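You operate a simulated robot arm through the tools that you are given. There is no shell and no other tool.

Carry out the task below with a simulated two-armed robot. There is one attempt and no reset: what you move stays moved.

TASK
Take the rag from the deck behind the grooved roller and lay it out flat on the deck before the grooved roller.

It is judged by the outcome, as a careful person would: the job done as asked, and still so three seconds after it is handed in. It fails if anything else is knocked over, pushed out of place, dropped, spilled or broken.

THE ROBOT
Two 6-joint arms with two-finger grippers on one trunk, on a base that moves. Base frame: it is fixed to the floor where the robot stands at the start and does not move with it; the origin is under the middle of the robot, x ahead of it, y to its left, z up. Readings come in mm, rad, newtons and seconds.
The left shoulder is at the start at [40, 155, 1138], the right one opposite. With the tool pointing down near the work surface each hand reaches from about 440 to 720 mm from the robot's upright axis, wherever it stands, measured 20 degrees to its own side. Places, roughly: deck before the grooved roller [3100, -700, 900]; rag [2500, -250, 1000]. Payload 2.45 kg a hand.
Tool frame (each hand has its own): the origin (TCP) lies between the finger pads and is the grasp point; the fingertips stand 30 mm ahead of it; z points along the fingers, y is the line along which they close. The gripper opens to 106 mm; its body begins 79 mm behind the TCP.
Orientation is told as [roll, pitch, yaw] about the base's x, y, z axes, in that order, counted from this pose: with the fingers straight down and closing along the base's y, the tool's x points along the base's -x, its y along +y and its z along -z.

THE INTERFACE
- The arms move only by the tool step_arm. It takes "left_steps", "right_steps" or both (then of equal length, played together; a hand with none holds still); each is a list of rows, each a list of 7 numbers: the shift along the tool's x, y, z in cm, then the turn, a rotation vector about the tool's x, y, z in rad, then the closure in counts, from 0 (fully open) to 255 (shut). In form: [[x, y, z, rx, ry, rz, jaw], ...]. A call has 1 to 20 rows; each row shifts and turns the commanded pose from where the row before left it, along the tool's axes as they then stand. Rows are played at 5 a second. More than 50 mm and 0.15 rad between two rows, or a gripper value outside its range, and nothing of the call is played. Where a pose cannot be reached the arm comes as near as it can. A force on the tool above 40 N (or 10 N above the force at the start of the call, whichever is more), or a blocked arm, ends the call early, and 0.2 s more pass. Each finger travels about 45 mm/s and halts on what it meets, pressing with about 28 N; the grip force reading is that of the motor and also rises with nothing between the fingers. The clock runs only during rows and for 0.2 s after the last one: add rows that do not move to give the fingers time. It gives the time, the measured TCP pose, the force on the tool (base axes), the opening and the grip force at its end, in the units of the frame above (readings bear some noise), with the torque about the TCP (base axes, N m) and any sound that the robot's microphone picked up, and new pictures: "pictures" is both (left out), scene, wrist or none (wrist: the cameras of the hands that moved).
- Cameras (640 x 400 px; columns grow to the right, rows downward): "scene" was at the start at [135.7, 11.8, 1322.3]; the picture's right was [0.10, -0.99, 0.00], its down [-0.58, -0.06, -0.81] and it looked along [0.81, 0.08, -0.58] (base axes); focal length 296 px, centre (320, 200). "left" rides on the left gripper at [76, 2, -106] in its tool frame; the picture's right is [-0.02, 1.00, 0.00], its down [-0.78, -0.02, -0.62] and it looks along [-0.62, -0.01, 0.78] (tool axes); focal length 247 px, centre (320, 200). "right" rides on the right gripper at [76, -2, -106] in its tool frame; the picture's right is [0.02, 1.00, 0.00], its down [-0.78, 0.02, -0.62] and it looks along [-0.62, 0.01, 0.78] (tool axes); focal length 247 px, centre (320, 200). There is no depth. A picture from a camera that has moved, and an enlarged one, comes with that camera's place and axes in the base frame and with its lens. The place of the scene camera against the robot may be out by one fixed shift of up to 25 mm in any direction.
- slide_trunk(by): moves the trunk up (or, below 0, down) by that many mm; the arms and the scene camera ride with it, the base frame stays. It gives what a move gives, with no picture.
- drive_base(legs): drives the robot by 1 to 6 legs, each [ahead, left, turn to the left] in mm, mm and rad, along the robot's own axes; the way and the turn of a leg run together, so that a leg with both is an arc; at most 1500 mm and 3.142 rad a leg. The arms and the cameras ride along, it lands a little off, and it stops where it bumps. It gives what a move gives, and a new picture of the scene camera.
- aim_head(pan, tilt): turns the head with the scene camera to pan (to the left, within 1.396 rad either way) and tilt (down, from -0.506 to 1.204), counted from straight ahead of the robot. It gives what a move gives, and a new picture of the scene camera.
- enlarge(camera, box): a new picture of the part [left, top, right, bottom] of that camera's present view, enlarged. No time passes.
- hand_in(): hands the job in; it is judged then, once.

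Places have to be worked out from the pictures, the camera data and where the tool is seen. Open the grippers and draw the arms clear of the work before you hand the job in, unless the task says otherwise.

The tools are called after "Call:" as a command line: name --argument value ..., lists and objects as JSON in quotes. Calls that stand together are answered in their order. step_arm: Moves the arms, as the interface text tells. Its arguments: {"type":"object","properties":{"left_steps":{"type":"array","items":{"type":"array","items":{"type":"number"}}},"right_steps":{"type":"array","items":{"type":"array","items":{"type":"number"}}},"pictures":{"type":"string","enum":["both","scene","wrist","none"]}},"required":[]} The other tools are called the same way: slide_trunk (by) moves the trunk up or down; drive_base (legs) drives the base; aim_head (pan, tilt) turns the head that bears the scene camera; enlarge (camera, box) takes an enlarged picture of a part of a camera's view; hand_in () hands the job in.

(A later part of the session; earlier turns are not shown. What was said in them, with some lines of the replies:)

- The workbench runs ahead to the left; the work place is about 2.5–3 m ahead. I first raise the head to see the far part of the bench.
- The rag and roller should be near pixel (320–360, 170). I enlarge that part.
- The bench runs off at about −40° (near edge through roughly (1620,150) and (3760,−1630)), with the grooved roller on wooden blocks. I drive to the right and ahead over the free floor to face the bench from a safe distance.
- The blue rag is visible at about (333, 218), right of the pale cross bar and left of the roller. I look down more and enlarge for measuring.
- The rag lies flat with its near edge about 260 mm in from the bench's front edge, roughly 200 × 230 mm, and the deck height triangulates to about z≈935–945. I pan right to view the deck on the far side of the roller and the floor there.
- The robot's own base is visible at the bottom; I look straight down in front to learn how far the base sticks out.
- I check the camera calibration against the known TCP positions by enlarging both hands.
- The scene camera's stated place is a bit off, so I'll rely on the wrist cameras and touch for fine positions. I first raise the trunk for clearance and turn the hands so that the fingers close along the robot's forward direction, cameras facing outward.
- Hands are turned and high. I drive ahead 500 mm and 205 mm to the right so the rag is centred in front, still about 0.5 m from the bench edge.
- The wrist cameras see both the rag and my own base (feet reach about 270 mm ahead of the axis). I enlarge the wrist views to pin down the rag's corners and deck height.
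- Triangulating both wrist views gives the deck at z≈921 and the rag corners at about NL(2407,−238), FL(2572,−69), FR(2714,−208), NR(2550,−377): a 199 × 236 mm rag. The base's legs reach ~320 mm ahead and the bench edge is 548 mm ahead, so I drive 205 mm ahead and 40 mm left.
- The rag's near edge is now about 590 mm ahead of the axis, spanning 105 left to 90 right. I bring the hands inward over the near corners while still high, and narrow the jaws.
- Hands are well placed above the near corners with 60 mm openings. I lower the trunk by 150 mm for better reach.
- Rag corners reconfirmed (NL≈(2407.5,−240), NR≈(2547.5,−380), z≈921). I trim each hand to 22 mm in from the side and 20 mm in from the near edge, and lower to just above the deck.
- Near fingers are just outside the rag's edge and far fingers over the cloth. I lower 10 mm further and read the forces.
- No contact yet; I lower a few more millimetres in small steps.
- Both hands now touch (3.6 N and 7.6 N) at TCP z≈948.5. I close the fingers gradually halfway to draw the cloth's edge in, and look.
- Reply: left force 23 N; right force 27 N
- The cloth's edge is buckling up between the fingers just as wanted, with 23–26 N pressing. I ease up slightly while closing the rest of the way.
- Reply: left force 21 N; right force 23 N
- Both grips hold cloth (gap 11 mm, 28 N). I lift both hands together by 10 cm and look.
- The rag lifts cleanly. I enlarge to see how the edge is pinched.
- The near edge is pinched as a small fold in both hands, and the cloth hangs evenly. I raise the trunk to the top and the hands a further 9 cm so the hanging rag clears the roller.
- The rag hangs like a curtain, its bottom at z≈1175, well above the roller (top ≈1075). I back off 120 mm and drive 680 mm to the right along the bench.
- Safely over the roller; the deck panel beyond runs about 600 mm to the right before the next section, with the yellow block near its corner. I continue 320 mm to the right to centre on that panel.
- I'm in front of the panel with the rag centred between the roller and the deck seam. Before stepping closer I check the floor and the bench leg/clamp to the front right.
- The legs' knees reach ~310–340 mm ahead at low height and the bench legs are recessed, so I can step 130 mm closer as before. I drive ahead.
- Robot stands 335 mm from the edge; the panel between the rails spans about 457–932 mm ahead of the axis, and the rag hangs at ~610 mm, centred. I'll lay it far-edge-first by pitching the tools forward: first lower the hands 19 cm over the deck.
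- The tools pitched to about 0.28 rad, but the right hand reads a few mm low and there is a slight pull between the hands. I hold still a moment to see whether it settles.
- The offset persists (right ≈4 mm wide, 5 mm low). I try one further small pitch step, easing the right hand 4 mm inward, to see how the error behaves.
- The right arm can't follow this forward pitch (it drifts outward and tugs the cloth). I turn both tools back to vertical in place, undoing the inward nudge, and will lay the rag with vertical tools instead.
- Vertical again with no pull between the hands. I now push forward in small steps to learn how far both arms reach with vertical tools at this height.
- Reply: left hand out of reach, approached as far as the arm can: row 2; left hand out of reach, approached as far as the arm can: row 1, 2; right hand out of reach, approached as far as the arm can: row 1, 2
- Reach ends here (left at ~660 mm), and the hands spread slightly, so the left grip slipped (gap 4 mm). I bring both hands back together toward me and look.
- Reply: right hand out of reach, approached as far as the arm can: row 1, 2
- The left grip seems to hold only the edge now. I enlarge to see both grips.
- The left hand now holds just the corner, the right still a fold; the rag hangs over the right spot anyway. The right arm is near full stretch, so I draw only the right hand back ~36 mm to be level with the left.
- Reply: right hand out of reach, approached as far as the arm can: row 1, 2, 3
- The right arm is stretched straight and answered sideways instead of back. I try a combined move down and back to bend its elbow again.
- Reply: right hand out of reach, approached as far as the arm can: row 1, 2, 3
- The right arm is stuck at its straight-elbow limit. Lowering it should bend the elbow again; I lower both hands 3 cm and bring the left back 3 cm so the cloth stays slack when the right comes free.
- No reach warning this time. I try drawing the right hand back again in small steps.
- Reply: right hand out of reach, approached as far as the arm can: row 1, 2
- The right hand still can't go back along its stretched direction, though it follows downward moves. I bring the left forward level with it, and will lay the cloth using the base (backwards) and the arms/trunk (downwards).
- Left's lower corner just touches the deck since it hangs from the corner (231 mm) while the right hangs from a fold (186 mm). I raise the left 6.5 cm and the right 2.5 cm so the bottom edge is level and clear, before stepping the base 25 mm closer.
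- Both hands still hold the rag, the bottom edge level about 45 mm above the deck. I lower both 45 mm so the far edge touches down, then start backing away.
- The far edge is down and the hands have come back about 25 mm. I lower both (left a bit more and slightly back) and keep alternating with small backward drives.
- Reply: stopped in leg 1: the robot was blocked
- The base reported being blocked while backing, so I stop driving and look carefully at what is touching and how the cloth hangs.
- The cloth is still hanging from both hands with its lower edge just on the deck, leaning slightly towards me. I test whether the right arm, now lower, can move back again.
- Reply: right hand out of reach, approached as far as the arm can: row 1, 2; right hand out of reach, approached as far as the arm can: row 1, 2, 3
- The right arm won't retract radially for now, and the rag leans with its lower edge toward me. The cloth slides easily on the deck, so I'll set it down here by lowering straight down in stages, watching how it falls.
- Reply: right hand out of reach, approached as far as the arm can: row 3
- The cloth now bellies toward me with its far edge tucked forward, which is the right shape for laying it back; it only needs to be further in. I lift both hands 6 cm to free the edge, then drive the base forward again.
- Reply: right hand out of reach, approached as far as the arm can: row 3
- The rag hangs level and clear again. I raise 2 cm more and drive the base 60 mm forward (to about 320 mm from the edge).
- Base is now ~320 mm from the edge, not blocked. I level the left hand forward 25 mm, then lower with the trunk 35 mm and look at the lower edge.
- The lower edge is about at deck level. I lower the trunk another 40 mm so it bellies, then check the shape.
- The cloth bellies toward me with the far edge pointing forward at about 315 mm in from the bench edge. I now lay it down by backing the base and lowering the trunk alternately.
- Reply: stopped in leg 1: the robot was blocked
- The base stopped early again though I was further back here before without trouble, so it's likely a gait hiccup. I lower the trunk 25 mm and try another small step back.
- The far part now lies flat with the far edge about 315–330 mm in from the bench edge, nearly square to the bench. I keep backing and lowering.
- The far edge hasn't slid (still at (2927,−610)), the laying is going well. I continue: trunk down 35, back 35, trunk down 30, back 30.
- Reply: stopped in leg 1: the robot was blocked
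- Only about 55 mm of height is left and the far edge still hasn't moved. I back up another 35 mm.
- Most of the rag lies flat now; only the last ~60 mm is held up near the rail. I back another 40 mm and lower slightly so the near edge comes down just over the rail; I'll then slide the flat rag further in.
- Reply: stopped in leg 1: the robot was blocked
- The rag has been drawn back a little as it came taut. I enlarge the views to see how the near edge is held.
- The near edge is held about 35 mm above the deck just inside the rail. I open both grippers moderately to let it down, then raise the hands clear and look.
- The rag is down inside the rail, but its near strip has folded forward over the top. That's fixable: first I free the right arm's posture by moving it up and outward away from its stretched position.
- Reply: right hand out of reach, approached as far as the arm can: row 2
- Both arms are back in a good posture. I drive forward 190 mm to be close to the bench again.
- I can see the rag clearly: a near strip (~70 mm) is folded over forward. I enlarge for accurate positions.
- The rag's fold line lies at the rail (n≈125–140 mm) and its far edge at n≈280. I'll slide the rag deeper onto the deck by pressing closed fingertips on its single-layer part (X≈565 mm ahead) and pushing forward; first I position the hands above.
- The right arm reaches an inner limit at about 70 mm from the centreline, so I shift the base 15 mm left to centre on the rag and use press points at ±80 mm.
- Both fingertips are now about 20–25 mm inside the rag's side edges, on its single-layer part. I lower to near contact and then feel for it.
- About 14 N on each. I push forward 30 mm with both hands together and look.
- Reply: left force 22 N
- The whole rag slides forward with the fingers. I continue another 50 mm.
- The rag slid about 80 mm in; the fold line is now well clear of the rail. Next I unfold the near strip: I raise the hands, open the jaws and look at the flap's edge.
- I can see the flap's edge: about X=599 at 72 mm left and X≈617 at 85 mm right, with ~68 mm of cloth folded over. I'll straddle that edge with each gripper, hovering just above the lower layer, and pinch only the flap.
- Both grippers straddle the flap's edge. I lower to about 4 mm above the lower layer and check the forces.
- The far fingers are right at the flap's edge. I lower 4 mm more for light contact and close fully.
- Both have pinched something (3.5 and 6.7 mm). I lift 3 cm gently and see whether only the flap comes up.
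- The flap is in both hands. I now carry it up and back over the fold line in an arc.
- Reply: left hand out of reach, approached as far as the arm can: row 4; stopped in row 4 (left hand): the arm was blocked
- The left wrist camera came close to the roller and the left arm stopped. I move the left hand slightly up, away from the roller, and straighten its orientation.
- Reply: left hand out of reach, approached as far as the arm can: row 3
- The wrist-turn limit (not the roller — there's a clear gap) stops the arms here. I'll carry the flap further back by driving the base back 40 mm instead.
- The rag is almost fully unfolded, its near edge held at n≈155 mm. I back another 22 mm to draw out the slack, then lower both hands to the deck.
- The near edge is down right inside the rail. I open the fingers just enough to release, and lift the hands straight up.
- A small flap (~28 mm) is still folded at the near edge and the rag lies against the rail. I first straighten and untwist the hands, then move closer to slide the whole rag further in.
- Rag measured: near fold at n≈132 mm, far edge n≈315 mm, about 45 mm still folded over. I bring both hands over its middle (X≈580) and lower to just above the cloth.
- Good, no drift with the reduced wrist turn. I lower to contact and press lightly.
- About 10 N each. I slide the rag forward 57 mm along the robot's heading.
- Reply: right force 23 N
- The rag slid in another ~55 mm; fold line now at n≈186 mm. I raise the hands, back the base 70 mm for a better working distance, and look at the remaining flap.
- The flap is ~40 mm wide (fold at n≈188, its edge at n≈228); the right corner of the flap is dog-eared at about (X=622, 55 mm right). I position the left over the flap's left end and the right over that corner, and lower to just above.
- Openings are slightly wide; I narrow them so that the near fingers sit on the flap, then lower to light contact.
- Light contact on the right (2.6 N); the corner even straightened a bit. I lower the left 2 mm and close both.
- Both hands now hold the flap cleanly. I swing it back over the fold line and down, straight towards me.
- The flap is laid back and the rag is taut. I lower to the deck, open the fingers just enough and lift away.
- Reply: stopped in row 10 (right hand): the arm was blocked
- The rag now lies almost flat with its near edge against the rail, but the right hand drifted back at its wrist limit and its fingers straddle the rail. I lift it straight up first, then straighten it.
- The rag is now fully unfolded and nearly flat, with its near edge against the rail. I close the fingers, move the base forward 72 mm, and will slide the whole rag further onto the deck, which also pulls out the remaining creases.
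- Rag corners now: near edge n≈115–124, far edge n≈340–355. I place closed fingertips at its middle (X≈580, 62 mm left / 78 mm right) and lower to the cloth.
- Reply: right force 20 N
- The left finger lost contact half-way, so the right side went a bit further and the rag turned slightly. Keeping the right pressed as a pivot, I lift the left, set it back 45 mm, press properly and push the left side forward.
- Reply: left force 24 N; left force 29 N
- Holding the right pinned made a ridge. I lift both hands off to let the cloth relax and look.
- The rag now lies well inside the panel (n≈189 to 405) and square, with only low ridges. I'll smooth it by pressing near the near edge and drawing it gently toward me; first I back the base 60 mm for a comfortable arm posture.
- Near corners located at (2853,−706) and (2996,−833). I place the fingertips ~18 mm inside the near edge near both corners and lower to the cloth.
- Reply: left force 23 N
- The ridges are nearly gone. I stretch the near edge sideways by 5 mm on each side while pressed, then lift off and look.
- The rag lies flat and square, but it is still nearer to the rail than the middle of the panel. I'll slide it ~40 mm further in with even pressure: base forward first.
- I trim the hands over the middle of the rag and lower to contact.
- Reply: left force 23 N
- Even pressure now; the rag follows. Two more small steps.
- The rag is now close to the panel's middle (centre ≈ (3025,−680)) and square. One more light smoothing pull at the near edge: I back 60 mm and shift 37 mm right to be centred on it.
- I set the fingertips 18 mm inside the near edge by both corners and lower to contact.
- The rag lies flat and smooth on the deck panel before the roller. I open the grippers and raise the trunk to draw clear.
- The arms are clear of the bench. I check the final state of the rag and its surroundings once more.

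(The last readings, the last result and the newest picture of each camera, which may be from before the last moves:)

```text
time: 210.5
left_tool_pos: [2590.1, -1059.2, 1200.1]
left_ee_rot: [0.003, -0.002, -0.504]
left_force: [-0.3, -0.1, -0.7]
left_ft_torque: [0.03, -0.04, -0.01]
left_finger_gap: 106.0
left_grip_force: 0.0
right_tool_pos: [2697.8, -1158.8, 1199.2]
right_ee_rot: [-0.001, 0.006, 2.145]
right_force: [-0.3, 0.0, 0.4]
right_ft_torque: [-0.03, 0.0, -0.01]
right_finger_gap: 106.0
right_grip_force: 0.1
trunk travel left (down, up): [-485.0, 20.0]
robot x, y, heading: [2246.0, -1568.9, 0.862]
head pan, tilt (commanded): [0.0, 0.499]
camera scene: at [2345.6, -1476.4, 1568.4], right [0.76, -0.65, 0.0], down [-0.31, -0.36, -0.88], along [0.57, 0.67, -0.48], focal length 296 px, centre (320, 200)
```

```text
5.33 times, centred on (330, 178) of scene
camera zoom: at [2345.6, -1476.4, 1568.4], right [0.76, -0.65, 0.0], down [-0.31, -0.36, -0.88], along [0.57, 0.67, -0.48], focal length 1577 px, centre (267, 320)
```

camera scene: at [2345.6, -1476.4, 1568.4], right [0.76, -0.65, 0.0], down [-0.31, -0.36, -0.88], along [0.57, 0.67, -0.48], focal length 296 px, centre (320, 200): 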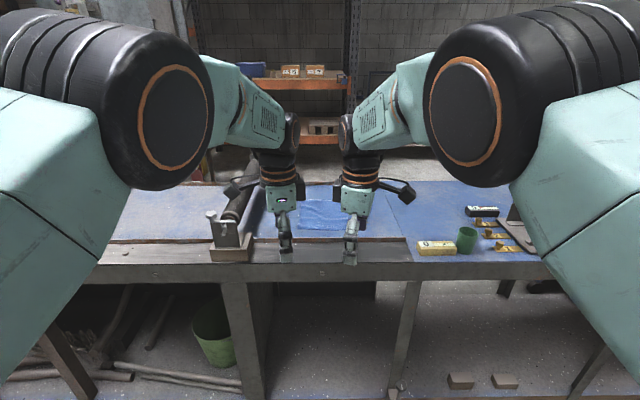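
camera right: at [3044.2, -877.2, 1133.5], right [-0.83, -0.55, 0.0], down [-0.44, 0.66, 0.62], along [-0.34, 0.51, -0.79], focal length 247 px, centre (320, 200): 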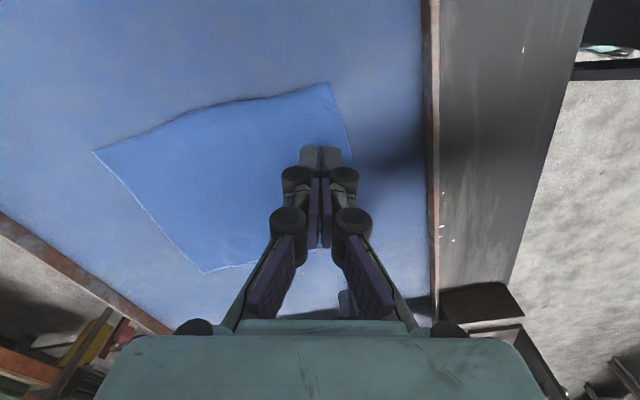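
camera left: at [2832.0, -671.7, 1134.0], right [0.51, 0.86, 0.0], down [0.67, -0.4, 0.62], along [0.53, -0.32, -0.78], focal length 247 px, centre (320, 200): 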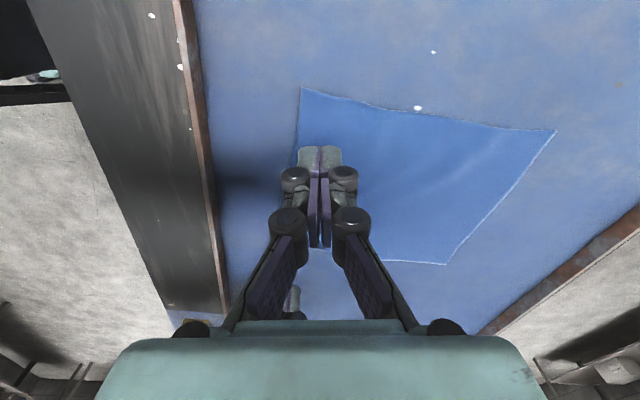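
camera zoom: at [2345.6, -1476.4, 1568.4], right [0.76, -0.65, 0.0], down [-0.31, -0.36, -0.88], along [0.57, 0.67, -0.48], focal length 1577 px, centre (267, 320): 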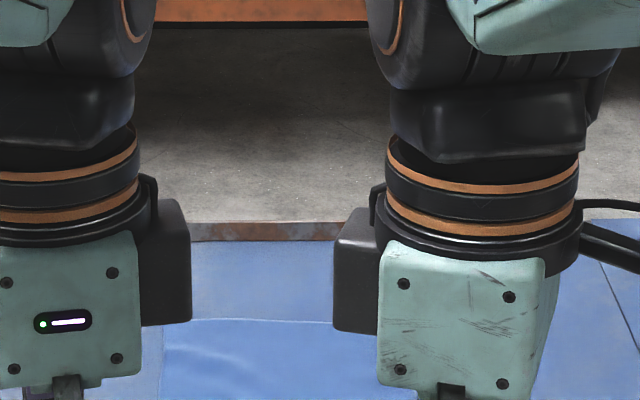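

The rag lies flat and square on the deck panel before the roller. The roller, blocks, cup and other items are where they were, the grippers are open and the arms are clear of the bench. I hand the job in.

Call:
hand_in

```text
The job is handed in.
```

The rag is off the deck behind the grooved roller and lies flat on the deck panel before it. It sits clear of the rails, the roller and the seam where the next deck section begins. I've handed the job in.

- **How flat:** It is square to the bench and fully unfolded. The last close view before I backed away showed only faint waves near the edge closest to the robot.
- **Where it lies:** Its centre is roughly at [3010, -690], about 90 mm from the rough target [3100, -700]. That is slightly left of, and nearer to the robot than, the panel's middle.
- **How it went:** It did not go down in one lay. The arms reached their limits and the grip slipped, so the near edge folded over. I unfolded it and slid the rag into place by pressing fingertips on it.
- **Bumps:** The base reported being blocked a few times while backing. Both arms also stopped once, the right one with its fingers over the near rail.
- **Surroundings:** In the last pictures the roller, its blocks, the yellow block, the cup and the brass pieces look untouched. The post and pale cross bar behind the roller were not in those last views.
- **Robot:** Both grippers are open and the arms are well back from the bench.
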